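You operate a simulated robot arm through the tools that you are given. There is no shell and no other tool. Be economical: measure what you need, move in short steps, check, and stop when the job is done.

Carry out the task below with a simulated two-armed robot. There is one attempt and no reset: what you move stays moved.

Task
Wipe up the spill on the wall end office side top with the cloth and put it back.

Only the result counts: the job must be done as asked and must still hold three seconds after the hand-in. Knocking over, shifting, dropping, spilling or breaking anything else fails it. Flat cloth is picked up by pressing the open fingertips on it (5 to 10 N) and closing them slowly along it; thin cloth reads only 2 to 8 mm in the jaws.

Robot
Two 7-joint arms with two-finger parallel grippers on one trunk, on a base that drives. Base frame: it is fixed to the floor where the robot stands at the start and does not move with it; the origin is under the middle of the robot, x ahead of it, y to its left, z up; the surface under the hand at the start is at about z = 760. Units: mm, degrees, N and s.
The left shoulder is at the start at [183, 171, 1081], the right one opposite. Payload 4.4 kg a hand.
The TCP of each hand is the grasp point between the finger pads, 23 mm short of the fingertips. In the tool frame z runs along the fingers and y along their closing line. Largest opening 94 mm; finger width 38, thickness 10; the body of the gripper, 54 by 96 mm, starts 39 mm behind the TCP.
Orientation is that of the tool frame in the base frame, as a unit quaternion [x, y, z, w]. With the fingers straight down and closing along the base's y, the tool's x points along the base's -x, its y along +y and its z along -z.

Tools
- The arms move only by the tool servo_tool. It takes "left_deltas", "right_deltas" or both (then of equal length, played together; a hand with none holds still); each is a list of rows, each an object (a shift or turn left out is 0, a gripper value left out holds the last) with "translation": the shift along the tool's x, y, z in mm, a list of three; "dr": the turn, a rotation vector about the tool's x, y, z in degrees, a list of three; "hand": the gripper command, from -1 (fully open) to 1 (shut), values between in proportion. In form: [{"translation": [dx, dy, dz], "dr": [rx, ry, rz], "hand": hand}, ...]. A call has 1 to 8 rows; each row shifts and turns the commanded pose from where the row before left it, along the tool's axes as they then stand. Each row takes 0.2 s and may step no farther than 50 mm and 8.6 degrees from the row before; otherwise, or with a gripper value out of range, the whole call is refused. Where a pose cannot be reached the arm comes as near as it can. A force on the tool above 40 N (or 10 N above the force at the start of the call, whichever is more), or a blocked arm, ends the call early, and 0.2 s more pass. Each finger travels about 72 mm/s and halts on what it meets, pressing with about 39 N; the grip force reading is that of the motor and also rises with nothing between the fingers. The clock runs only during rows and for 0.2 s after the last one: add rows that do not move to give the fingers time. It gives the time, the measured TCP pose, the force on the tool (base axes), the opening and the grip force at its end, in the units of the frame above (readings bear some noise), with the torque about the TCP (base axes, N m) and any sound that the robot's microphone picked up, and new pictures: "views" is both (left out), scene, wrist or none (wrist: the cameras of the hands that moved).
- Cameras (640 x 400 px; columns grow to the right, rows downward): "scene" is now at [309.7, -42, 1200.3]; the picture's right is [-0.50, -0.87, 0.00], its down [-0.47, 0.27, -0.84] and it looks along [0.73, -0.42, -0.54] (base axes); focal length 256 px, centre (320, 200). "left" rides on the left gripper at [86, -16, -74] in its tool frame; the picture's right is [0.18, 0.98, 0.00], its down [-0.58, 0.11, -0.81] and it looks along [-0.79, 0.15, 0.59] (tool axes); focal length 243 px, centre (320, 200). "right" rides on the right gripper at [86, 16, -74] in its tool frame; the picture's right is [-0.18, 0.98, 0.00], its down [-0.58, -0.11, -0.81] and it looks along [-0.79, -0.15, 0.59] (tool axes); focal length 243 px, centre (320, 200). There is no depth. A picture from a camera that has moved, and an enlarged one, comes with that camera's place and axes in the base frame and with its lens. The place of the scene camera against the robot may be out by one fixed shift of up to 18 mm in any direction.
- slide_trunk(by): slides the trunk up (or, below 0, down) by that many mm; the arms and the scene camera ride with it, the base frame stays. It gives what a move gives, with no picture.
- steer(legs): drives the robot by 1 to 6 legs, each [ahead, left, turn to the left] in mm, mm and degrees, along the robot's own axes; the way and the turn of a leg run together, so that a leg with both is an arc; at most 1500 mm and 180 degrees a leg. The arms and the cameras ride along, it lands a little off, and it stops where it bumps. It gives what a move gives, and a new picture of the scene camera.
- turn_head(pan, tilt): turns the head with the scene camera to pan (to the left, within 80 degrees either way) and tilt (down, from -29 to 69), counted from straight ahead of the robot. It gives what a move gives, and a new picture of the scene camera.
- zoom(camera, box): a new picture of the part [left, top, right, bottom] of that camera's present view, enlarged. The clock stands still meanwhile.
- hand_in(): hands the job in; it is judged then, once.

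Work in short steps. Places have to be worked out from the pictures, the camera data and where the tool is seen: move nearer, look again, correct. Check each grasp and each placing, and mend what went wrong. You have 120 turns and 260 pictures in all, those below and enlarged ones among them. Open the grippers and draw the arms clear of the work before you hand the job in, unless the task says otherwise; then end with one line.

The tools are called by a JSON object that holds its "api" and its "payload". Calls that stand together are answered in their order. servo_tool: Moves the arms, as the interface text tells. Its arguments: {"type":"object","properties":{"left_deltas":{"type":"array","items":{"type":"object","properties":{"translation":{"type":"array","items":{"type":"number"}},"dr":{"type":"array","items":{"type":"number"}},"hand":{"type":"number"}}}},"right_deltas":{"type":"array","items":{"type":"object","properties":{"translation":{"type":"array","items":{"type":"number"}},"dr":{"type":"array","items":{"type":"number"}},"hand":{"type":"number"}}}},"views":{"type":"string","enum":["both","scene","wrist","none"]}},"required":[]} The other tools are called the same way: slide_trunk (by) slides the trunk up or down; steer (legs) drives the base; turn_head (pan, tilt) turns the head that bears the scene camera; zoom (camera, box) takes an enlarged picture of a part of a camera's view; hand_in () hands the job in.

At the start:

```text
t: 0.0
left_position: [458.6, 26.9, 984.8]
left_tool_rot: [-0.001, 1.0, 0.0, 0.001]
left_force: [-0.4, -0.4, 0.2]
left_ft_torque: [0.01, -0.02, -0.01]
left_opening: 94.0
left_gripper_force: 0.0
right_position: [521.0, -364.2, 1039.3]
right_tool_rot: [0.001, 1.0, 0.0, 0.0]
right_force: [0.2, 0.3, 0.5]
right_ft_torque: [0.01, -0.01, 0.02]
right_opening: 94.1
right_gripper_force: 0.0
trunk travel left (down, up): [-100.0, 288.0]
robot x, y, heading: [-2.3, -2.4, 0.2]
head pan, tilt: [-30.1, 32.7]
```

scene: 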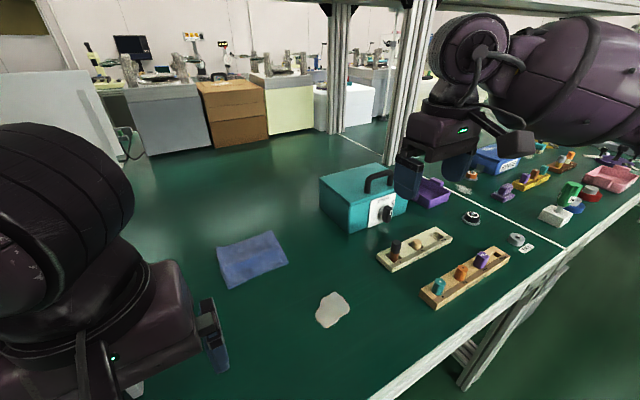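
right: 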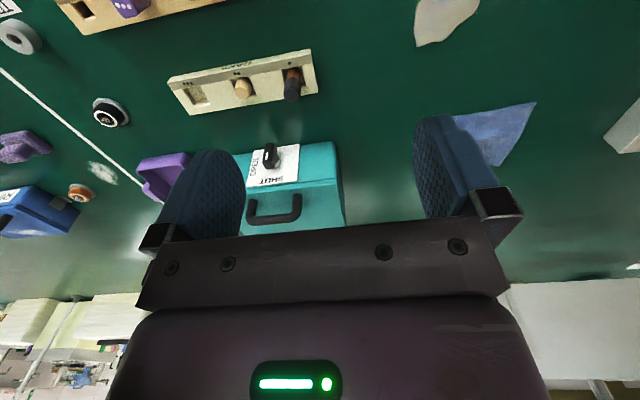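
left: 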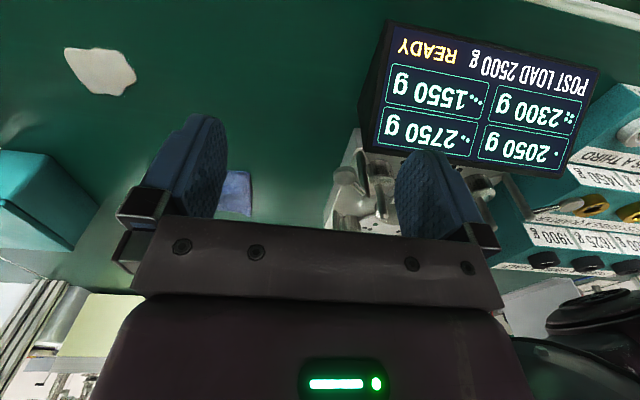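

The scene shows a blue cloth, a pale puddle near it and another pale patch past the white line. I'll look around to understand the layout and any labels.

{"api": "turn_head", "payload": {"pan": 0, "tilt": 35}}

{"api": "turn_head", "payload": {"pan": 55, "tilt": 25}}

{"api": "turn_head", "payload": {"pan": -65, "tilt": 25}}

{"api": "turn_head", "payload": {"pan": -30, "tilt": 5}}

```text
t: 0.9
left_position: [458.3, 28.8, 984.1]
left_tool_rot: [0.0, 1.0, 0.0, 0.001]
left_force: [-0.3, 0.0, -0.5]
left_ft_torque: [-0.02, 0.01, 0.01]
left_opening: 93.8
left_gripper_force: 0.1
right_position: [521.7, -363.8, 1039.2]
right_tool_rot: [0.001, 1.0, 0.001, 0.0]
right_force: [-0.6, -0.1, -0.4]
right_ft_torque: [-0.01, 0.02, 0.0]
right_opening: 94.0
right_gripper_force: 0.1
trunk travel left (down, up): [-100.0, 288.0]
robot x, y, heading: [2.6, -2.2, -0.0]
head pan, tilt: [0.0, 35.0]
camera scene: at [320.5, 2.6, 1196.9], right [0.0, -1.0, 0.0], down [-0.57, 0.0, -0.82], along [0.82, 0.0, -0.57], focal length 256 px, centre (320, 200)
```

scene: 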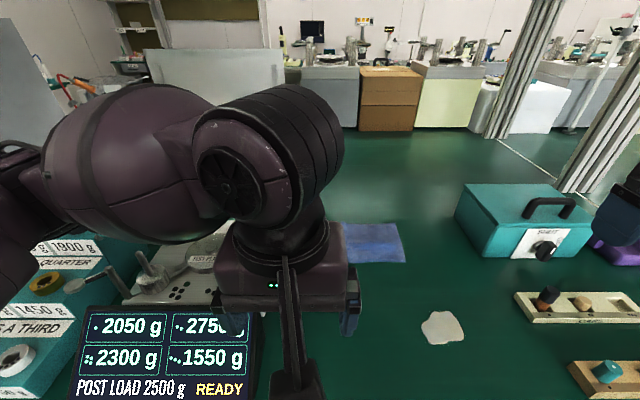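

```text
t: 2.2
left_position: [458.3, 27.8, 985.8]
left_tool_rot: [0.0, 1.0, -0.001, 0.0]
left_force: [0.2, 0.4, 0.3]
left_ft_torque: [0.02, -0.01, 0.06]
left_opening: 94.1
left_gripper_force: 0.1
right_position: [521.7, -363.9, 1038.7]
right_tool_rot: [0.0, 1.0, 0.0, -0.001]
right_force: [0.5, -0.5, -0.5]
right_ft_torque: [0.01, 0.03, 0.01]
right_opening: 94.0
right_gripper_force: 0.1
trunk travel left (down, up): [-100.0, 288.0]
robot x, y, heading: [1.2, 0.6, -0.1]
head pan, tilt: [55.0, 25.0]
camera scene: at [285.4, 78.1, 1212.6], right [0.82, -0.57, 0.0], down [-0.24, -0.35, -0.91], along [0.52, 0.74, -0.42], focal length 256 px, centre (320, 200)
```

scene: 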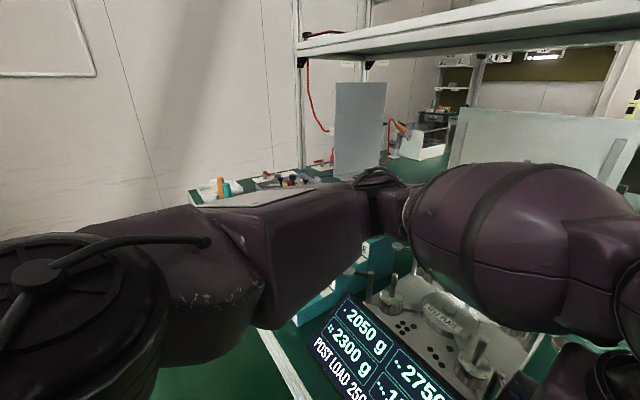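

```text
t: 4.2
left_position: [458.8, 28.1, 984.6]
left_tool_rot: [0.0, 1.0, 0.0, 0.0]
left_force: [0.1, -0.2, 0.4]
left_ft_torque: [-0.01, 0.03, 0.0]
left_opening: 94.0
left_gripper_force: 0.1
right_position: [521.1, -364.2, 1039.5]
right_tool_rot: [0.0, 1.0, 0.001, 0.001]
right_force: [0.3, 0.2, 0.4]
right_ft_torque: [-0.03, 0.0, -0.02]
right_opening: 93.8
right_gripper_force: 0.1
trunk travel left (down, up): [-100.0, 288.0]
robot x, y, heading: [-4.8, -1.3, -0.1]
head pan, tilt: [-65.0, 25.0]
camera scene: at [271.4, -80.8, 1212.6], right [-0.91, -0.42, 0.0], down [-0.18, 0.38, -0.91], along [0.38, -0.82, -0.42], focal length 256 px, centre (320, 200)
```

scene: 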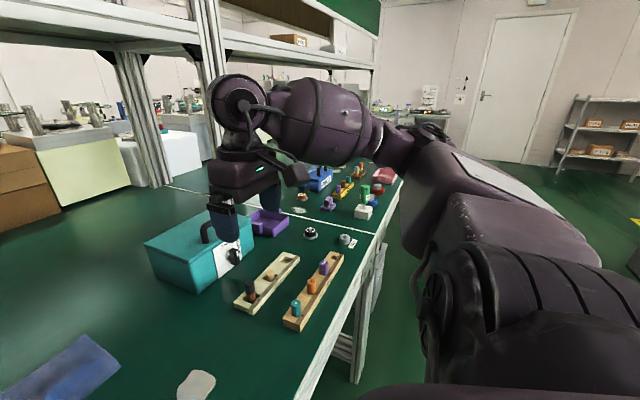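

```text
t: 5.2
left_position: [458.6, 27.1, 984.4]
left_tool_rot: [0.0, 1.0, 0.0, 0.001]
left_force: [0.4, -0.4, 0.1]
left_ft_torque: [0.02, 0.03, 0.02]
left_opening: 94.1
left_gripper_force: 0.1
right_position: [521.1, -364.2, 1039.2]
right_tool_rot: [0.0, 1.0, 0.0, -0.001]
right_force: [-0.6, 0.3, 0.4]
right_ft_torque: [0.01, 0.02, -0.02]
right_opening: 93.9
right_gripper_force: 0.1
trunk travel left (down, up): [-100.0, 288.0]
robot x, y, heading: [-0.2, -1.4, -0.1]
head pan, tilt: [-30.0, 5.0]
camera scene: at [312.0, -43.3, 1245.0], right [-0.5, -0.87, 0.0], down [-0.08, 0.04, -1.0], along [0.86, -0.5, -0.09], focal length 256 px, centre (320, 200)
```

scene: 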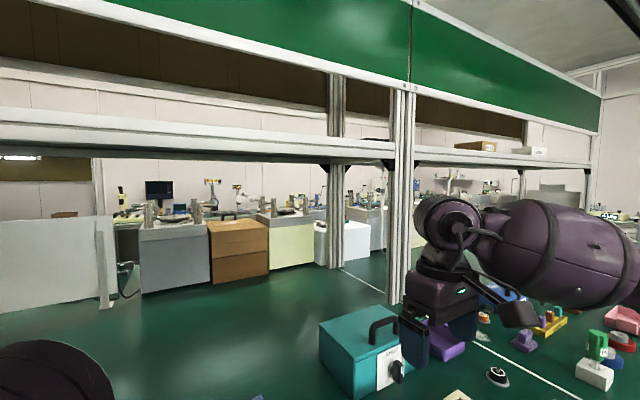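

The white seam divides the bench into sections; I need to know which top is meant. I'll inspect details and raise the trunk for a better overview.

{"api": "slide_trunk", "payload": {"by": 280}}

{"api": "turn_head", "payload": {"pan": -10, "tilt": 25}}

{"api": "turn_head", "payload": {"pan": -55, "tilt": 25}}

{"api": "zoom", "payload": {"camera": "scene", "box": [200, 100, 440, 250]}}

{"api": "turn_head", "payload": {"pan": 80, "tilt": 15}}

{"api": "turn_head", "payload": {"pan": -80, "tilt": 10}}

```text
t: 8.0
left_position: [459.7, 28.0, 1263.2]
left_tool_rot: [0.0, 1.0, 0.0, 0.001]
left_force: [0.4, -1.1, 0.0]
left_ft_torque: [0.04, 0.01, 0.0]
left_opening: 94.1
left_gripper_force: 0.3
right_position: [521.8, -363.0, 1318.8]
right_tool_rot: [0.0, 1.0, 0.0, 0.0]
right_force: [-0.1, 0.1, 0.1]
right_ft_torque: [-0.03, -0.02, -0.01]
right_opening: 93.8
right_gripper_force: 0.1
trunk travel left (down, up): [-380.0, 8.0]
robot x, y, heading: [-3.2, 2.1, 0.1]
head pan, tilt: [-30.0, 5.0]
```

```text
t: 8.9
left_position: [458.2, 27.4, 1264.6]
left_tool_rot: [0.0, 1.0, 0.0, 0.001]
left_force: [-0.3, 0.6, 0.0]
left_ft_torque: [0.01, -0.01, -0.02]
left_opening: 93.9
left_gripper_force: 0.0
right_position: [521.2, -362.5, 1319.0]
right_tool_rot: [0.0, 1.0, 0.0, 0.0]
right_force: [-0.8, 0.3, 0.1]
right_ft_torque: [0.01, 0.01, -0.01]
right_opening: 94.1
right_gripper_force: 0.1
trunk travel left (down, up): [-380.0, 8.0]
robot x, y, heading: [-1.3, 4.0, -0.1]
head pan, tilt: [-10.0, 25.0]
camera scene: at [151.0, -13.4, 1518.1], right [-0.17, -0.98, 0.0], down [-0.42, 0.07, -0.91], along [0.89, -0.16, -0.42], focal length 256 px, centre (320, 200)
```

scene: 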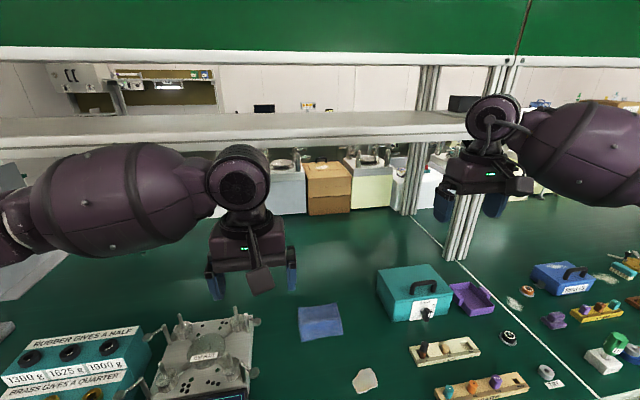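

```text
t: 10.0
left_position: [457.9, 27.5, 1264.1]
left_tool_rot: [0.0, 1.0, -0.001, 0.001]
left_force: [-0.1, 0.0, -0.1]
left_ft_torque: [0.01, -0.04, 0.01]
left_opening: 93.8
left_gripper_force: 0.1
right_position: [520.7, -363.7, 1318.5]
right_tool_rot: [0.0, 1.0, 0.0, 0.0]
right_force: [-0.5, -0.6, 0.6]
right_ft_torque: [-0.02, 0.0, -0.04]
right_opening: 94.3
right_gripper_force: 0.0
trunk travel left (down, up): [-380.0, 8.0]
robot x, y, heading: [2.3, -0.4, -0.0]
head pan, tilt: [-55.0, 25.0]
camera scene: at [113.2, -72.7, 1518.0], right [-0.82, -0.57, 0.0], down [-0.24, 0.35, -0.91], along [0.52, -0.74, -0.42], focal length 256 px, centre (320, 200)
```

scene: 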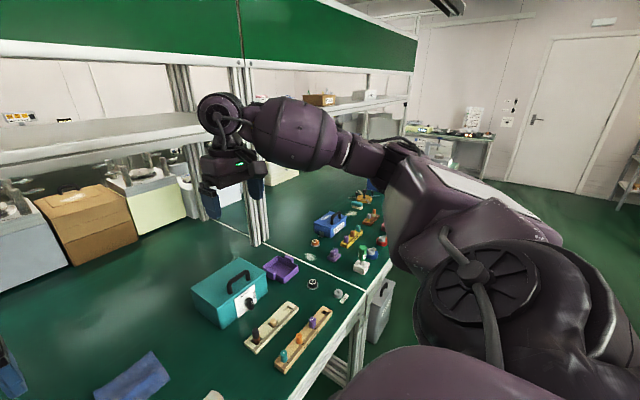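

```text
2.67 times, centred on (320, 175) of scene
camera zoom: at [113.2, -72.7, 1518.0], right [-0.82, -0.57, 0.0], down [-0.24, 0.35, -0.91], along [0.52, -0.74, -0.42], focal length 683 px, centre (320, 267)
```

zoom: 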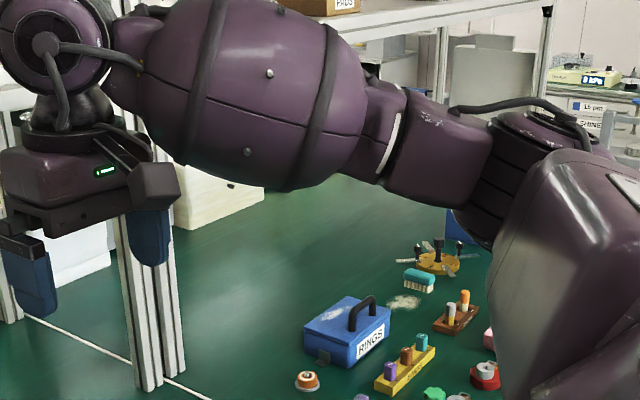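

```text
t: 12.2
left_position: [458.3, 27.7, 1263.5]
left_tool_rot: [-0.001, 1.0, 0.0, 0.001]
left_force: [-0.3, -0.1, 0.1]
left_ft_torque: [0.01, 0.0, 0.01]
left_opening: 93.9
left_gripper_force: 0.0
right_position: [522.6, -363.6, 1318.0]
right_tool_rot: [0.001, 1.0, 0.0, 0.0]
right_force: [-0.5, -0.3, 0.3]
right_ft_torque: [0.02, 0.02, -0.03]
right_opening: 93.9
right_gripper_force: 0.1
trunk travel left (down, up): [-380.0, 8.0]
robot x, y, heading: [0.8, 2.1, -0.4]
head pan, tilt: [80.0, 15.0]
camera scene: at [76.5, 94.7, 1534.3], right [0.98, -0.17, 0.0], down [-0.05, -0.25, -0.97], along [0.17, 0.95, -0.26], focal length 256 px, centre (320, 200)
```

scene: 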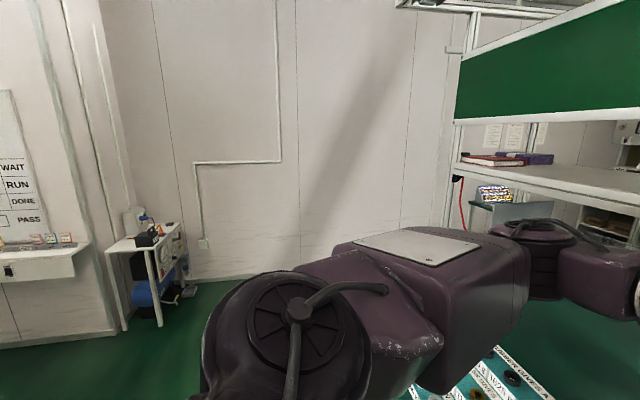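

```text
t: 14.6
left_position: [457.5, 26.7, 1263.9]
left_tool_rot: [0.0, 1.0, 0.0, 0.0]
left_force: [0.2, 0.0, 0.1]
left_ft_torque: [0.01, -0.04, -0.04]
left_opening: 94.1
left_gripper_force: 0.2
right_position: [520.7, -364.1, 1319.2]
right_tool_rot: [0.0, 1.0, 0.0, 0.0]
right_force: [1.1, 0.0, 0.1]
right_ft_torque: [-0.01, 0.03, -0.02]
right_opening: 94.1
right_gripper_force: 0.0
trunk travel left (down, up): [-380.0, 8.0]
robot x, y, heading: [-1.2, -1.5, -0.1]
head pan, tilt: [-80.0, 10.0]
camera scene: at [76.5, -88.9, 1542.4], right [-0.98, -0.17, 0.0], down [-0.03, 0.17, -0.98], along [0.17, -0.97, -0.17], focal length 256 px, centre (320, 200)
```

scene: 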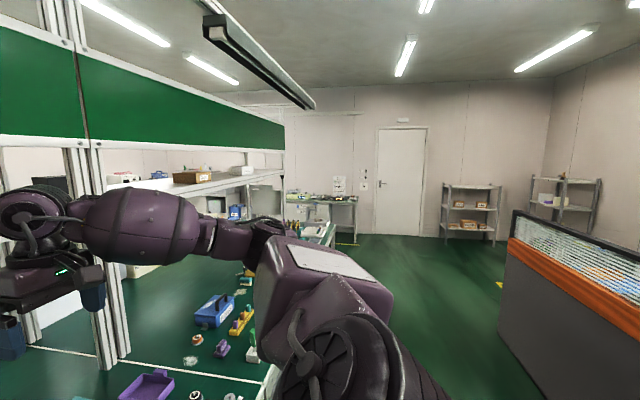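

Office cubicle partition is on our side and the wall is at our left, so this section (with the cloth and the larger puddle) is the wall-end office-side top. From the pan-0 picture: cloth ≈ (767,-125), spill ≈ (559,-210). I lower the trunk again and look from the front.

{"api": "slide_trunk", "payload": {"by": -280}}

{"api": "turn_head", "payload": {"pan": -15, "tilt": 45}}

{"api": "zoom", "payload": {"camera": "scene", "box": [240, 100, 480, 250]}}

```text
t: 17.4
left_position: [456.0, 27.5, 985.4]
left_tool_rot: [0.0, 1.0, -0.001, 0.002]
left_force: [0.0, 0.1, 0.6]
left_ft_torque: [0.02, -0.01, 0.01]
left_opening: 93.8
left_gripper_force: 0.1
right_position: [521.0, -362.8, 1040.6]
right_tool_rot: [0.0, 1.0, 0.0, 0.0]
right_force: [-0.3, 0.7, 1.2]
right_ft_torque: [0.01, 0.0, 0.01]
right_opening: 93.9
right_gripper_force: 0.0
trunk travel left (down, up): [-100.0, 288.0]
robot x, y, heading: [-2.3, 0.7, 0.0]
head pan, tilt: [-80.0, 10.0]
```

```text
t: 18.8
left_position: [459.0, 27.1, 983.2]
left_tool_rot: [0.0, 1.0, 0.0, 0.0]
left_force: [0.2, -0.2, 0.6]
left_ft_torque: [-0.03, 0.01, 0.02]
left_opening: 94.1
left_gripper_force: 0.0
right_position: [521.1, -363.4, 1038.6]
right_tool_rot: [0.0, 1.0, 0.0, 0.0]
right_force: [0.1, 0.0, -1.0]
right_ft_torque: [-0.03, 0.0, -0.01]
right_opening: 93.9
right_gripper_force: 0.1
trunk travel left (down, up): [-100.0, 288.0]
robot x, y, heading: [-0.6, -1.2, 0.1]
head pan, tilt: [-15.0, 45.0]
camera scene: at [311.0, -18.4, 1182.1], right [-0.26, -0.97, 0.0], down [-0.68, 0.18, -0.71], along [0.68, -0.18, -0.71], focal length 256 px, centre (320, 200)
```

scene: 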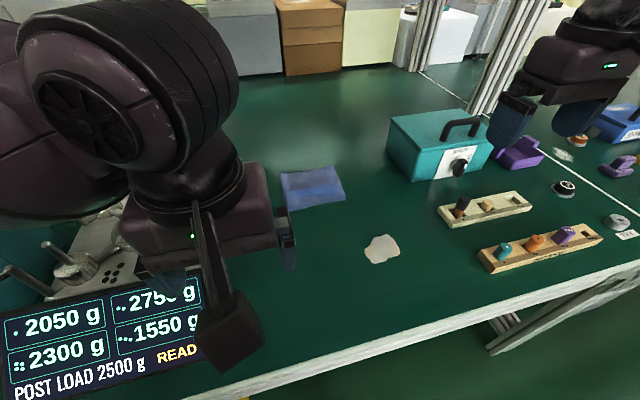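

```text
2.67 times, centred on (360, 175) of scene
camera zoom: at [311.0, -18.4, 1182.1], right [-0.26, -0.97, 0.0], down [-0.68, 0.18, -0.71], along [0.68, -0.18, -0.71], focal length 683 px, centre (213, 267)
```

zoom: 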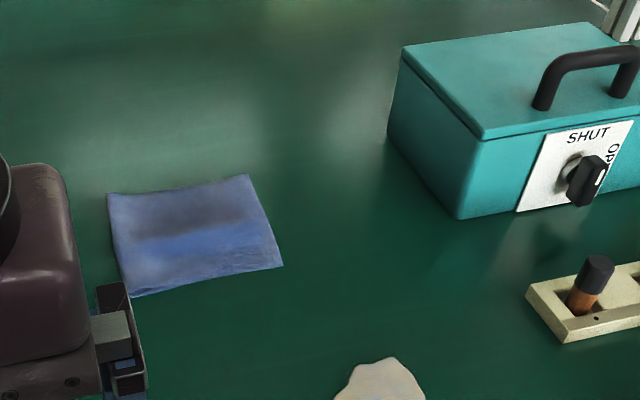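

Cloth is about 135 mm square centred near (767,-119), spill about (555,-208). I move the left hand up and left out of the way, and bring the right hand over the cloth to look.

{"api": "servo_tool", "payload": {"left_deltas": [{"translation": [5, 12, -12]}, {"translation": [5, 12, -12]}, {"translation": [5, 12, -12]}, {"translation": [5, 12, -12]}, {"translation": [0, 12, -12]}, {"translation": [0, 12, -12]}, {"translation": [0, 12, 0]}, {"translation": [0, 12, 0]}], "right_deltas": [{"translation": [-30, 30, 8]}, {"translation": [-30, 30, 8]}, {"translation": [-30, 30, 8]}, {"translation": [-30, 30, 8]}, {"translation": [-30, 30, 8]}, {"translation": [-30, 30, 8]}, {"translation": [-30, 30, 8]}, {"translation": [-26, 30, 8]}]}}

```text
t: 20.6
left_position: [441.2, 123.4, 1056.5]
left_tool_rot: [-0.001, 1.0, 0.001, 0.0]
left_force: [0.0, 0.0, -0.6]
left_ft_torque: [-0.01, -0.03, 0.0]
left_opening: 94.1
left_gripper_force: 0.0
left hand out of reach, approached as far as the arm can: row 8
right_position: [692.8, -192.6, 992.5]
right_tool_rot: [0.001, 1.0, 0.0, 0.001]
right_force: [-0.2, -0.2, -0.3]
right_ft_torque: [-0.01, 0.01, 0.02]
right_opening: 94.0
right_gripper_force: 0.0
right hand out of reach, approached as far as the arm can: row 6, 7, 8
trunk travel left (down, up): [-100.0, 288.0]
robot x, y, heading: [-1.2, -0.8, -0.1]
head pan, tilt: [-15.0, 45.0]
camera scene: at [311.0, -18.2, 1182.1], right [-0.26, -0.97, 0.0], down [-0.68, 0.18, -0.71], along [0.68, -0.18, -0.71], focal length 256 px, centre (320, 200)
camera right: at [606.6, -176.9, 1068.1], right [0.19, 0.98, 0.0], down [0.58, -0.11, 0.81], along [0.79, -0.15, -0.59], focal length 243 px, centre (320, 200)
camera left: at [355.1, 106.5, 1133.1], right [-0.19, 0.98, 0.0], down [0.58, 0.11, 0.81], along [0.79, 0.15, -0.59], focal length 243 px, centre (320, 200)
```

scene: 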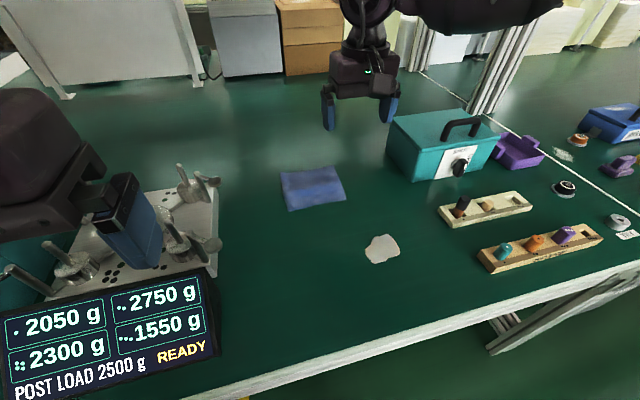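
right: 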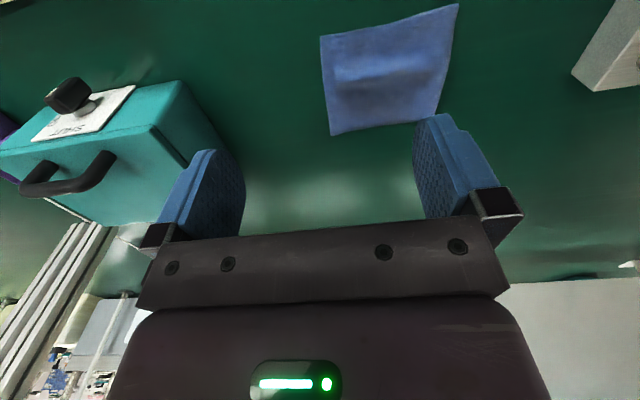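
left: 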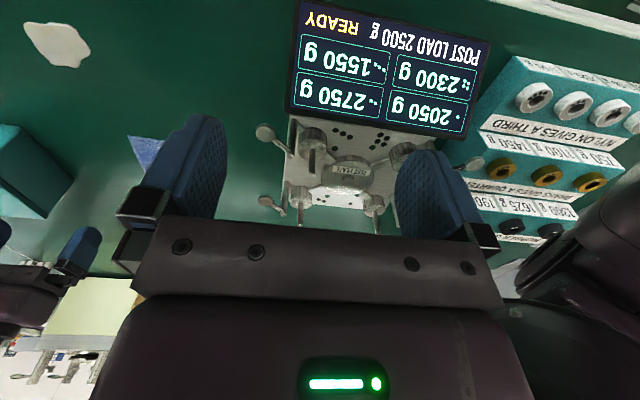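

The wrist view confirms the cloth at (767,-120). Reach is limited at this height; I descend and see whether it gets closer.

{"api": "servo_tool", "payload": {"right_deltas": [{"translation": [0, 0, 20]}, {"translation": [0, 0, 20]}, {"translation": [0, 0, 20]}, {"translation": [0, 0, 20]}, {"translation": [0, 0, 0]}], "views": "none"}}

```text
t: 21.8
left_position: [441.6, 121.2, 1056.6]
left_tool_rot: [-0.002, 1.0, 0.0, -0.001]
left_force: [0.9, -0.2, 0.2]
left_ft_torque: [0.0, 0.0, -0.02]
left_opening: 94.2
left_gripper_force: 0.1
right_position: [688.5, -195.1, 925.2]
right_tool_rot: [0.0, 1.0, 0.0, 0.0]
right_force: [0.5, 0.5, 0.0]
right_ft_torque: [-0.02, 0.02, -0.02]
right_opening: 93.9
right_gripper_force: 0.0
right hand out of reach, approached as far as the arm can: row 3, 4
trunk travel left (down, up): [-100.0, 288.0]
robot x, y, heading: [0.1, 1.5, 0.1]
head pan, tilt: [-15.0, 45.0]
```

The command is clipped where reach ends. I'll try stepping ahead and left from here to find the limit.

{"api": "servo_tool", "payload": {"right_deltas": [{"translation": [-20, 0, 0]}, {"translation": [-20, 0, 0]}, {"translation": [0, 20, 0]}, {"translation": [0, 20, 0]}, {"translation": [0, 0, 0]}], "views": "none"}}

```text
t: 23.0
left_position: [442.0, 123.6, 1057.4]
left_tool_rot: [-0.001, 1.0, 0.0, -0.001]
left_force: [0.6, -0.4, 0.3]
left_ft_torque: [0.04, 0.0, 0.03]
left_opening: 94.0
left_gripper_force: 0.1
right_position: [684.8, -193.3, 927.9]
right_tool_rot: [0.0, 1.0, -0.001, 0.001]
right_force: [0.1, 0.9, 0.9]
right_ft_torque: [0.0, 0.02, 0.0]
right_opening: 94.2
right_gripper_force: 0.1
right hand out of reach, approached as far as the arm can: row 1, 2, 3, 4
trunk travel left (down, up): [-100.0, 288.0]
robot x, y, heading: [-3.4, -0.5, -0.0]
head pan, tilt: [-15.0, 45.0]
```

It seems to be a side limit (the hand wants to work about 20° to its own side). I drive the robot 150 mm to its left so the cloth and spill lie well within the right arm's range.

{"api": "steer", "payload": {"legs": [[0, 150, 0]]}}

```text
t: 25.0
left_position: [442.5, 273.0, 1058.2]
left_tool_rot: [-0.002, 1.0, 0.001, -0.001]
left_force: [0.4, -0.8, 0.3]
left_ft_torque: [0.0, 0.02, -0.02]
left_opening: 94.1
left_gripper_force: 0.1
right_position: [686.2, -40.8, 927.3]
right_tool_rot: [-0.001, 1.0, 0.0, -0.001]
right_force: [0.3, 0.3, 0.8]
right_ft_torque: [0.02, 0.03, 0.01]
right_opening: 93.9
right_gripper_force: 0.1
trunk travel left (down, up): [-100.0, 288.0]
robot x, y, heading: [-1.6, 151.2, 0.1]
head pan, tilt: [-15.0, 45.0]
camera scene: at [310.9, 132.4, 1182.0], right [-0.26, -0.97, 0.0], down [-0.68, 0.18, -0.71], along [0.68, -0.18, -0.71], focal length 256 px, centre (320, 200)
```

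scene: 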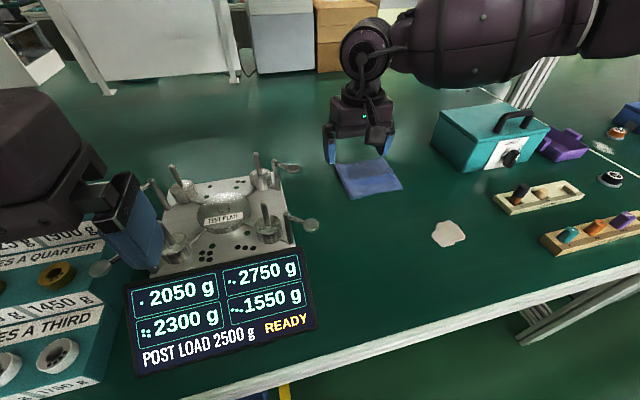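

Now the right hand goes to above the cloth centre with fingers half open.

{"api": "servo_tool", "payload": {"right_deltas": [{"translation": [0, -20, 0], "hand": 0}, {"translation": [0, -20, 0]}, {"translation": [-20, -20, 0]}, {"translation": [-20, -19, 10]}, {"translation": [-20, 0, 20]}, {"translation": [-21, 0, 20]}, {"translation": [0, 0, 10]}, {}]}}

```text
t: 26.8
left_position: [440.9, 272.9, 1057.3]
left_tool_rot: [-0.001, 1.0, 0.0, -0.002]
left_force: [-0.6, -0.6, 0.5]
left_ft_torque: [-0.01, -0.01, -0.01]
left_opening: 93.7
left_gripper_force: 0.0
right_position: [752.5, -129.7, 883.7]
right_tool_rot: [-0.001, 1.0, 0.0, -0.001]
right_force: [0.1, 0.1, -0.6]
right_ft_torque: [0.01, -0.01, 0.0]
right_opening: 47.1
right_gripper_force: 0.0
right hand out of reach, approached as far as the arm can: row 6
trunk travel left (down, up): [-100.0, 288.0]
robot x, y, heading: [1.2, 150.2, -0.2]
head pan, tilt: [-15.0, 45.0]
camera scene: at [310.7, 132.2, 1182.2], right [-0.26, -0.97, 0.0], down [-0.68, 0.18, -0.71], along [0.68, -0.18, -0.71], focal length 256 px, centre (320, 200)
camera right: at [666.1, -114.4, 959.1], right [0.18, 0.98, 0.0], down [0.58, -0.11, 0.81], along [0.79, -0.15, -0.59], focal length 243 px, centre (320, 200)
```

scene: 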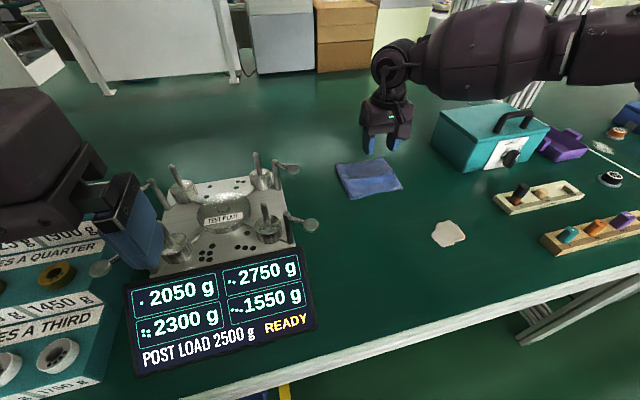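
right: 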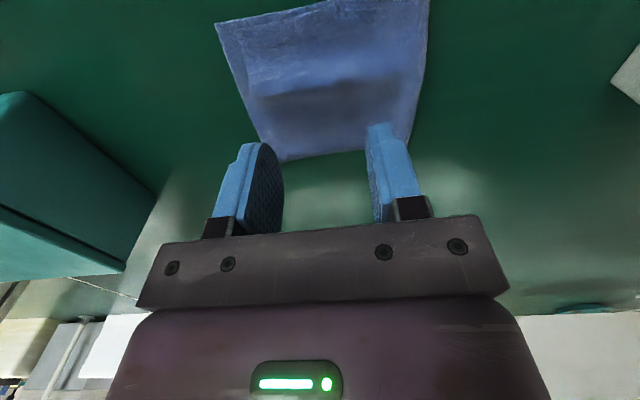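

Cloth centre reads (768,-124); I descend, correcting a few millimetres, to just above the cloth.

{"api": "servo_tool", "payload": {"right_deltas": [{"translation": [0, 3, 20]}, {"translation": [0, 3, 20]}, {"translation": [-5, 0, 20]}, {"translation": [-5, 0, 15]}, {}], "views": "wrist"}}

```text
t: 28.0
left_position: [440.3, 272.6, 1056.9]
left_tool_rot: [-0.001, 1.0, 0.0, -0.001]
left_force: [0.3, 0.0, 0.2]
left_ft_torque: [0.0, 0.0, 0.0]
left_opening: 94.2
left_gripper_force: 0.0
right_position: [743.8, -142.0, 837.8]
right_tool_rot: [-0.001, 1.0, 0.0, 0.0]
right_force: [0.6, 0.4, 0.3]
right_ft_torque: [-0.01, 0.01, 0.03]
right_opening: 47.0
right_gripper_force: 0.1
right hand out of reach, approached as far as the arm can: row 1, 2, 3, 4
trunk travel left (down, up): [-100.0, 288.0]
robot x, y, heading: [-1.3, 147.0, 0.6]
head pan, tilt: [-15.0, 45.0]
camera right: at [657.3, -127.4, 913.1], right [0.18, 0.98, 0.0], down [0.58, -0.11, 0.81], along [0.79, -0.15, -0.59], focal length 243 px, centre (320, 200)
```

right: 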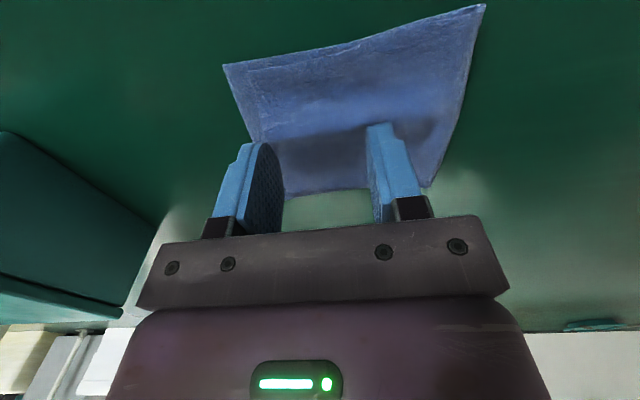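

Reach shrinks as I descend. I'll lift, slide the trunk down (shoulder lower), and try again.

{"api": "servo_tool", "payload": {"right_deltas": [{"translation": [0, 0, -25]}, {"translation": [0, 0, -25]}, {"translation": [0, 0, -25]}, {"translation": [0, 0, -25]}, {"translation": [0, 0, -20]}, {}], "views": "none"}}

{"api": "slide_trunk", "payload": {"by": -90}}

{"api": "servo_tool", "payload": {"right_deltas": [{"translation": [-10, 10, 0]}, {"translation": [-10, 10, 0]}, {"translation": [-5, 0, 10]}, {"translation": [0, 0, 10]}, {}], "views": "wrist"}}

```text
t: 29.4
left_position: [442.0, 273.2, 1056.8]
left_tool_rot: [-0.002, 1.0, 0.0, 0.0]
left_force: [-0.2, 0.4, 0.3]
left_ft_torque: [-0.01, 0.02, 0.0]
left_opening: 94.1
left_gripper_force: 0.1
right_position: [744.9, -141.3, 959.9]
right_tool_rot: [-0.001, 1.0, 0.0, 0.0]
right_force: [-0.2, -0.2, 0.1]
right_ft_torque: [-0.01, -0.03, 0.0]
right_opening: 47.0
right_gripper_force: 0.0
trunk travel left (down, up): [-100.0, 288.0]
robot x, y, heading: [0.2, 151.4, 0.1]
head pan, tilt: [-15.0, 45.0]
```

```text
t: 30.6
left_position: [475.2, 270.4, 927.4]
left_tool_rot: [-0.01, 0.995, 0.005, -0.095]
left_force: [-0.3, 0.1, 1.0]
left_ft_torque: [0.03, -0.01, 0.0]
left_opening: 94.1
left_gripper_force: 0.1
right_position: [732.6, -146.5, 900.7]
right_tool_rot: [-0.001, 1.0, 0.004, 0.021]
right_force: [-0.5, 0.4, -0.4]
right_ft_torque: [0.02, 0.01, -0.02]
right_opening: 47.1
right_gripper_force: 0.1
trunk travel left (down, up): [-10.0, 378.0]
robot x, y, heading: [1.4, 153.9, 0.3]
head pan, tilt: [-15.0, 45.0]
```

```text
t: 32.0
left_position: [477.6, 268.5, 923.0]
left_tool_rot: [-0.016, 0.996, 0.009, -0.09]
left_force: [0.2, -0.7, -0.1]
left_ft_torque: [0.04, 0.01, 0.04]
left_opening: 93.8
left_gripper_force: 0.1
right_position: [757.0, -132.0, 864.7]
right_tool_rot: [-0.001, 1.0, 0.007, 0.012]
right_force: [0.5, -0.1, -1.7]
right_ft_torque: [0.0, 0.02, -0.02]
right_opening: 47.1
right_gripper_force: 0.1
trunk travel left (down, up): [-10.0, 378.0]
robot x, y, heading: [-2.6, 149.4, 0.4]
head pan, tilt: [-15.0, 45.0]
stopped in row 5 (right hand): the arm was blocked; the commanded pose is now the measured one
camera right: at [668.7, -117.5, 938.1], right [0.18, 0.98, 0.02], down [0.56, -0.12, 0.82], along [0.81, -0.14, -0.57], focal length 243 px, centre (320, 200)
```

right: 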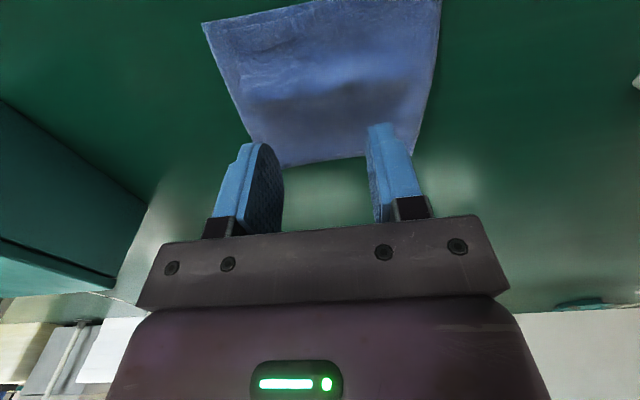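

Both hands tilted after the trunk went down - something (perhaps an elbow) touches. Raise the trunk back right away and look.

{"api": "slide_trunk", "payload": {"by": 90}}

{"api": "turn_head", "payload": {"pan": 40, "tilt": 40}}

{"api": "turn_head", "payload": {"pan": -40, "tilt": 35}}

```text
t: 33.3
left_position: [487.8, 277.3, 992.3]
left_tool_rot: [-0.01, 0.993, 0.001, -0.118]
left_force: [0.0, -0.2, -0.5]
left_ft_torque: [0.0, 0.02, -0.02]
left_opening: 94.0
left_gripper_force: 0.1
right_position: [768.3, -120.4, 954.1]
right_tool_rot: [-0.001, 1.0, -0.001, 0.013]
right_force: [-0.9, 0.4, -1.2]
right_ft_torque: [-0.01, -0.03, -0.04]
right_opening: 47.0
right_gripper_force: 0.1
trunk travel left (down, up): [-100.0, 288.0]
robot x, y, heading: [1.1, 150.5, 0.0]
head pan, tilt: [-15.0, 45.0]
```

```text
t: 34.5
left_position: [487.9, 276.7, 993.5]
left_tool_rot: [-0.011, 0.993, 0.001, -0.116]
left_force: [0.6, -0.7, 0.4]
left_ft_torque: [-0.02, 0.01, 0.02]
left_opening: 94.1
left_gripper_force: 0.0
right_position: [765.2, -121.7, 956.7]
right_tool_rot: [0.0, 1.0, 0.0, 0.016]
right_force: [0.4, -0.8, 0.3]
right_ft_torque: [0.0, 0.01, 0.0]
right_opening: 47.0
right_gripper_force: 0.0
trunk travel left (down, up): [-100.0, 288.0]
robot x, y, heading: [-3.4, 150.4, 0.0]
head pan, tilt: [40.0, 40.0]
camera scene: at [297.5, 207.9, 1189.3], right [0.64, -0.77, 0.0], down [-0.49, -0.41, -0.77], along [0.59, 0.49, -0.64], focal length 256 px, centre (320, 200)
```

scene: 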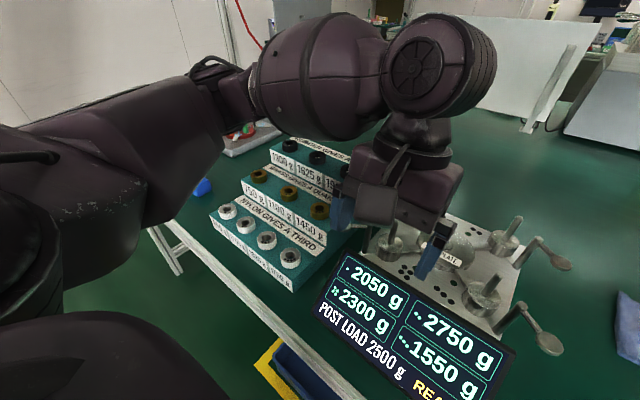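

```text
t: 36.0
left_position: [487.4, 277.6, 992.5]
left_tool_rot: [-0.011, 0.993, 0.002, -0.116]
left_force: [0.7, -0.2, 0.1]
left_ft_torque: [-0.01, 0.01, 0.01]
left_opening: 93.9
left_gripper_force: 0.1
right_position: [766.9, -122.0, 957.3]
right_tool_rot: [-0.001, 1.0, 0.0, 0.015]
right_force: [0.0, 0.2, -0.5]
right_ft_torque: [-0.02, 0.01, 0.03]
right_opening: 47.0
right_gripper_force: 0.0
trunk travel left (down, up): [-100.0, 288.0]
robot x, y, heading: [1.4, 148.9, 0.2]
head pan, tilt: [-40.0, 35.0]
camera scene: at [300.1, 96.8, 1196.8], right [-0.64, -0.77, 0.0], down [-0.44, 0.37, -0.82], along [0.63, -0.52, -0.57], focal length 256 px, centre (320, 200)
```

scene: 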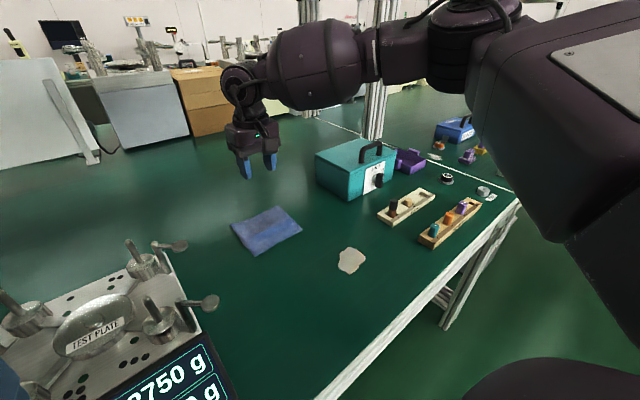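

Nothing appears disturbed. The right forearm comes in from the right, so the wrist yaw may be the limiting joint; I'll turn the tool counter-clockwise (seen from above) 24° and try to descend.

{"api": "servo_tool", "payload": {"right_deltas": [{"dr": [0, 0, -8]}, {"dr": [0, 0, -8]}, {"dr": [0, 0, -8]}, {"translation": [0, 0, 20]}, {"translation": [0, 0, 20]}, {"translation": [0, 0, 20]}, {"translation": [0, 0, 20]}, {}], "views": "none"}}

```text
t: 37.8
left_position: [486.7, 276.6, 993.6]
left_tool_rot: [-0.009, 0.993, 0.002, -0.115]
left_force: [-0.4, 1.0, 0.1]
left_ft_torque: [-0.01, 0.01, 0.03]
left_opening: 94.1
left_gripper_force: 0.2
right_position: [761.3, -130.9, 891.5]
right_tool_rot: [-0.209, 0.978, -0.004, 0.016]
right_force: [0.0, 0.2, -0.1]
right_ft_torque: [-0.01, 0.02, 0.0]
right_opening: 46.9
right_gripper_force: 0.1
right hand out of reach, approached as far as the arm can: row 5, 6, 7
trunk travel left (down, up): [-100.0, 288.0]
robot x, y, heading: [-1.1, 147.6, -0.2]
head pan, tilt: [-40.0, 35.0]
```

Comparing limits, reach grows when the target lies further to the right of the shoulder. So driving more to the left helps; first I check the floor beside/below for obstacles.

{"api": "turn_head", "payload": {"pan": 15, "tilt": 68}}

{"api": "turn_head", "payload": {"pan": 75, "tilt": 60}}

```text
t: 39.1
left_position: [487.4, 277.2, 993.3]
left_tool_rot: [-0.01, 0.993, 0.001, -0.116]
left_force: [-0.5, -0.4, 0.1]
left_ft_torque: [-0.02, 0.03, 0.04]
left_opening: 94.0
left_gripper_force: 0.1
right_position: [761.3, -131.2, 891.7]
right_tool_rot: [-0.209, 0.978, -0.003, 0.015]
right_force: [-0.6, 0.6, -1.5]
right_ft_torque: [-0.01, -0.01, 0.04]
right_opening: 47.2
right_gripper_force: 0.1
trunk travel left (down, up): [-100.0, 288.0]
robot x, y, heading: [-1.6, 147.4, 0.1]
head pan, tilt: [15.0, 68.0]
camera scene: at [287.5, 168.0, 1153.9], right [0.26, -0.97, 0.0], down [-0.9, -0.24, -0.38], along [0.36, 0.1, -0.93], focal length 256 px, centre (320, 200)
```

scene: 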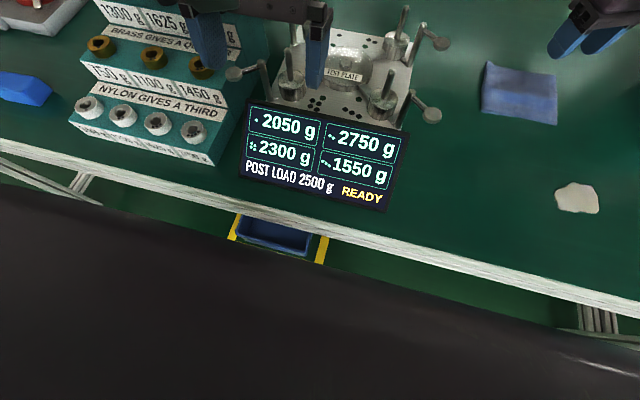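

```text
t: 40.4
left_position: [487.5, 277.0, 993.1]
left_tool_rot: [-0.01, 0.993, 0.002, -0.116]
left_force: [0.3, -0.4, -0.3]
left_ft_torque: [0.0, 0.02, 0.03]
left_opening: 93.8
left_gripper_force: 0.1
right_position: [762.0, -131.6, 889.8]
right_tool_rot: [-0.209, 0.978, -0.002, 0.015]
right_force: [0.0, -0.5, 0.5]
right_ft_torque: [-0.02, 0.02, 0.0]
right_opening: 47.1
right_gripper_force: 0.1
trunk travel left (down, up): [-100.0, 288.0]
robot x, y, heading: [4.4, 154.7, 0.2]
head pan, tilt: [75.0, 60.0]
camera scene: at [249.7, 217.6, 1162.5], right [0.97, -0.26, 0.0], down [-0.22, -0.84, -0.5], along [0.13, 0.48, -0.87], focal length 256 px, centre (320, 200)
```

scene: 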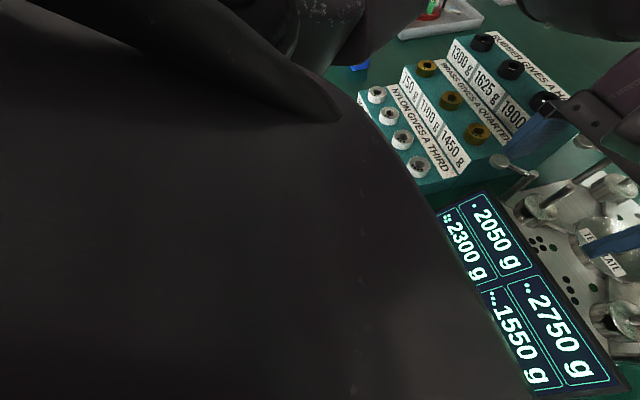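

Clear beside. I shift the right hand rightwards (undoing the yaw) and raise the left hand a bit, then drive 140 mm further left.

{"api": "servo_tool", "payload": {"left_deltas": [{"translation": [0, 0, -15]}, {"translation": [0, 0, -15]}, {"translation": [0, 0, -15]}, {}, {}, {}, {}], "right_deltas": [{"dr": [0, 0, 8]}, {"dr": [0, 0, 8]}, {"dr": [0, 0, 8]}, {"translation": [10, -30, -10]}, {"translation": [10, -30, -10]}, {"translation": [10, -30, -10]}, {"translation": [0, -30, 0]}], "views": "none"}}

{"api": "steer", "payload": {"legs": [[0, 140, 0]]}}

{"api": "turn_head", "payload": {"pan": -25, "tilt": 45}}

```text
t: 42.0
left_position: [499.8, 276.3, 1039.1]
left_tool_rot: [-0.011, 0.993, 0.001, -0.116]
left_force: [0.4, 0.1, -0.9]
left_ft_torque: [0.01, 0.02, 0.0]
left_opening: 93.9
left_gripper_force: 0.1
right_position: [731.9, -250.9, 919.6]
right_tool_rot: [-0.001, 1.0, 0.0, 0.016]
right_force: [-0.6, -0.9, 1.0]
right_ft_torque: [-0.01, 0.01, 0.0]
right_opening: 47.1
right_gripper_force: 0.0
trunk travel left (down, up): [-100.0, 288.0]
robot x, y, heading: [-1.2, 150.9, -0.2]
head pan, tilt: [75.0, 60.0]
```

```text
t: 43.9
left_position: [499.1, 417.5, 1039.0]
left_tool_rot: [-0.009, 0.993, 0.002, -0.116]
left_force: [0.4, 0.3, -0.4]
left_ft_torque: [0.03, 0.0, 0.01]
left_opening: 94.1
left_gripper_force: 0.0
right_position: [732.9, -108.9, 921.1]
right_tool_rot: [-0.001, 1.0, 0.0, 0.015]
right_force: [-0.1, -0.4, -0.6]
right_ft_torque: [-0.01, 0.02, 0.0]
right_opening: 47.0
right_gripper_force: 0.0
trunk travel left (down, up): [-100.0, 288.0]
robot x, y, heading: [1.5, 291.9, 0.3]
head pan, tilt: [75.0, 60.0]
camera scene: at [249.2, 358.5, 1162.5], right [0.97, -0.26, 0.0], down [-0.22, -0.84, -0.5], along [0.13, 0.48, -0.87], focal length 256 px, centre (320, 200)
```

scene: 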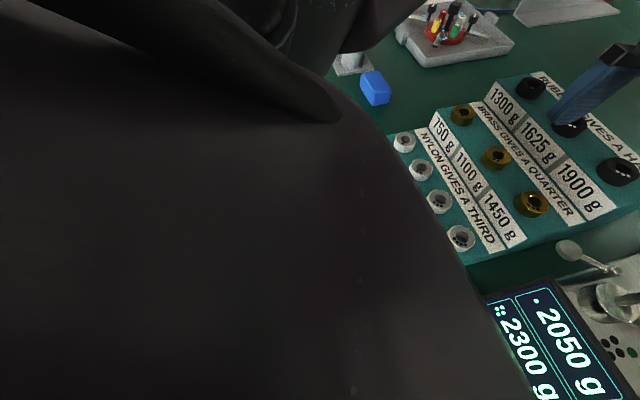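

```text
t: 45.6
left_position: [497.9, 417.3, 1038.2]
left_tool_rot: [-0.01, 0.993, 0.002, -0.117]
left_force: [-0.5, 0.3, 0.3]
left_ft_torque: [0.0, 0.02, -0.01]
left_opening: 93.9
left_gripper_force: 0.0
right_position: [731.2, -108.3, 920.6]
right_tool_rot: [0.0, 1.0, 0.0, 0.016]
right_force: [-0.3, -0.5, 0.0]
right_ft_torque: [-0.03, 0.03, 0.02]
right_opening: 46.9
right_gripper_force: 0.0
trunk travel left (down, up): [-100.0, 288.0]
robot x, y, heading: [-3.0, 292.3, 0.2]
head pan, tilt: [-25.0, 45.0]
camera scene: at [306.0, 259.7, 1182.0], right [-0.42, -0.91, 0.0], down [-0.64, 0.3, -0.71], along [0.64, -0.3, -0.71], focal length 256 px, centre (320, 200)
```

scene: 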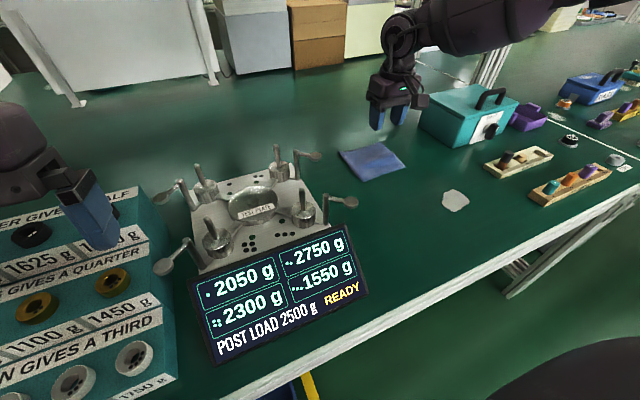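

Now to (765,-122) and down to about 10 mm above the cloth.

{"api": "servo_tool", "payload": {"right_deltas": [{"translation": [-17, -7, 20]}, {"translation": [-17, -7, 20]}, {"translation": [0, 0, 20]}, {"translation": [0, 0, 20]}, {"translation": [0, 0, 20]}, {"translation": [0, 0, 10]}, {}], "views": "wrist"}}

```text
t: 47.2
left_position: [498.4, 416.9, 1038.8]
left_tool_rot: [-0.011, 0.993, 0.001, -0.116]
left_force: [-0.2, -0.2, -0.8]
left_ft_torque: [0.01, -0.01, 0.01]
left_opening: 93.9
left_gripper_force: 0.1
right_position: [768.4, -122.2, 813.0]
right_tool_rot: [0.0, 1.0, 0.0, 0.016]
right_force: [-0.1, 0.4, 0.2]
right_ft_torque: [-0.03, -0.03, -0.02]
right_opening: 46.9
right_gripper_force: 0.1
trunk travel left (down, up): [-100.0, 288.0]
robot x, y, heading: [-1.0, 289.7, -0.0]
head pan, tilt: [-25.0, 45.0]
camera right: at [680.0, -107.9, 884.5], right [0.18, 0.98, 0.01], down [0.56, -0.11, 0.82], along [0.81, -0.15, -0.57], focal length 243 px, centre (320, 200)
```

right: 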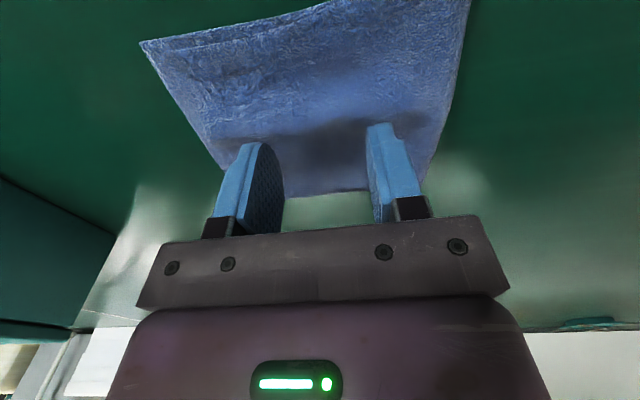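

Positioned over the centre. I descend in small steps until the tips press lightly.

{"api": "servo_tool", "payload": {"right_deltas": [{"translation": [0, 0, 12]}, {"translation": [0, 0, 8]}, {"translation": [0, 0, 4]}, {}], "views": "none"}}

```text
t: 48.2
left_position: [498.0, 417.3, 1038.4]
left_tool_rot: [-0.011, 0.993, 0.001, -0.116]
left_force: [0.3, 0.6, -0.3]
left_ft_torque: [-0.01, -0.01, 0.0]
left_opening: 93.9
left_gripper_force: 0.1
right_position: [769.3, -123.0, 787.0]
right_tool_rot: [-0.001, 1.0, 0.0, 0.015]
right_force: [0.6, 0.2, 0.3]
right_ft_torque: [-0.01, -0.04, -0.01]
right_opening: 47.1
right_gripper_force: 0.1
trunk travel left (down, up): [-100.0, 288.0]
robot x, y, heading: [0.5, 289.8, 0.3]
head pan, tilt: [-25.0, 45.0]
```

No contact yet; a few millimetres more.

{"api": "servo_tool", "payload": {"right_deltas": [{"translation": [0, 0, 2]}, {"translation": [0, 0, 2]}, {}], "views": "none"}}

```text
t: 49.0
left_position: [497.2, 418.5, 1039.7]
left_tool_rot: [-0.011, 0.993, 0.001, -0.115]
left_force: [0.6, -0.2, -1.0]
left_ft_torque: [0.01, 0.01, -0.01]
left_opening: 94.0
left_gripper_force: 0.1
right_position: [771.7, -122.6, 784.2]
right_tool_rot: [-0.001, 1.0, 0.0, 0.017]
right_force: [-0.8, -0.8, 6.9]
right_ft_torque: [-0.01, 0.15, 0.01]
right_opening: 46.8
right_gripper_force: 0.0
trunk travel left (down, up): [-100.0, 288.0]
robot x, y, heading: [0.2, 287.1, 0.2]
head pan, tilt: [-25.0, 45.0]
```

Contact at 7 N. Now close slowly.

{"api": "servo_tool", "payload": {"right_deltas": [{"hand": 0.15}, {"hand": 0.3}, {"hand": 0.45}, {"hand": 0.6}, {"hand": 0.75}, {"hand": 0.9}, {"hand": 1}, {}], "views": "wrist"}}

```text
t: 50.8
left_position: [498.4, 418.0, 1039.7]
left_tool_rot: [-0.01, 0.993, 0.001, -0.115]
left_force: [0.2, 0.7, 0.0]
left_ft_torque: [0.02, 0.01, 0.02]
left_opening: 94.2
left_gripper_force: 0.0
right_position: [770.0, -123.1, 784.2]
right_tool_rot: [0.0, 1.0, 0.001, 0.017]
right_force: [-0.1, 1.0, 14.1]
right_ft_torque: [-0.01, 0.22, 0.01]
right_opening: 3.0
right_gripper_force: 39.3
trunk travel left (down, up): [-100.0, 288.0]
robot x, y, heading: [-0.9, 287.6, 0.2]
head pan, tilt: [-25.0, 45.0]
camera right: at [680.9, -107.5, 857.8], right [0.18, 0.98, 0.01], down [0.55, -0.11, 0.83], along [0.81, -0.15, -0.56], focal length 243 px, centre (320, 200)
```

right: 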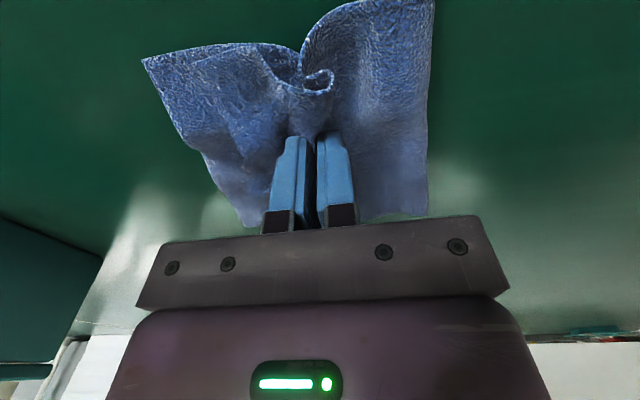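

Opening 3 mm with cloth folded in the jaws: grasped. I lift 80 mm and carry toward the spill (555,-208).

{"api": "servo_tool", "payload": {"right_deltas": [{"translation": [0, 0, -15]}, {"translation": [0, 0, -25]}, {"translation": [0, 0, -30]}, {"translation": [20, -10, 0]}, {"translation": [30, -10, 0]}, {"translation": [30, -10, 0]}, {"translation": [30, -10, 0]}, {}]}}

```text
t: 52.6
left_position: [499.8, 418.0, 1038.0]
left_tool_rot: [-0.01, 0.993, 0.002, -0.115]
left_force: [-0.5, 0.3, -0.5]
left_ft_torque: [-0.01, -0.02, 0.0]
left_opening: 94.1
left_gripper_force: 0.2
right_position: [659.1, -163.0, 850.1]
right_tool_rot: [-0.001, 1.0, 0.0, 0.016]
right_force: [0.1, 0.2, -1.6]
right_ft_torque: [0.01, 0.03, 0.0]
right_opening: 2.9
right_gripper_force: 38.9
trunk travel left (down, up): [-100.0, 288.0]
robot x, y, heading: [1.4, 289.7, 0.2]
head pan, tilt: [-25.0, 45.0]
camera scene: at [306.4, 259.8, 1181.8], right [-0.42, -0.91, 0.0], down [-0.64, 0.3, -0.71], along [0.64, -0.3, -0.71], focal length 256 px, centre (320, 200)
camera right: at [571.2, -148.4, 922.2], right [0.18, 0.98, 0.01], down [0.56, -0.11, 0.82], along [0.81, -0.15, -0.57], focal length 243 px, centre (320, 200)
```

scene: 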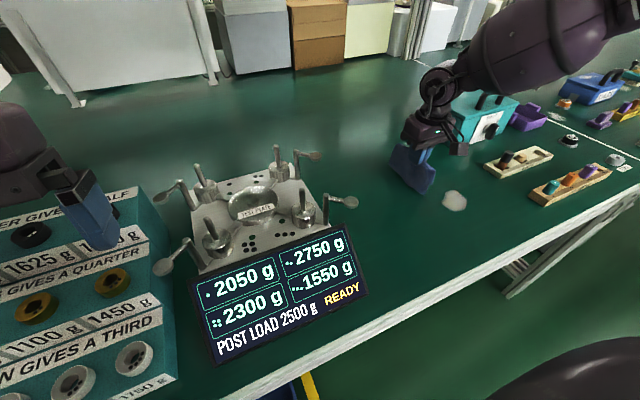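
right: 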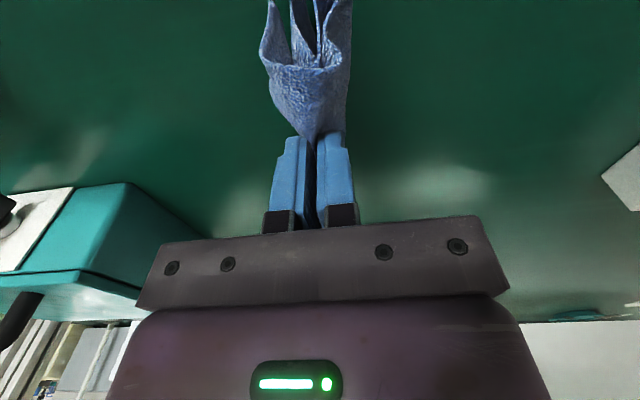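

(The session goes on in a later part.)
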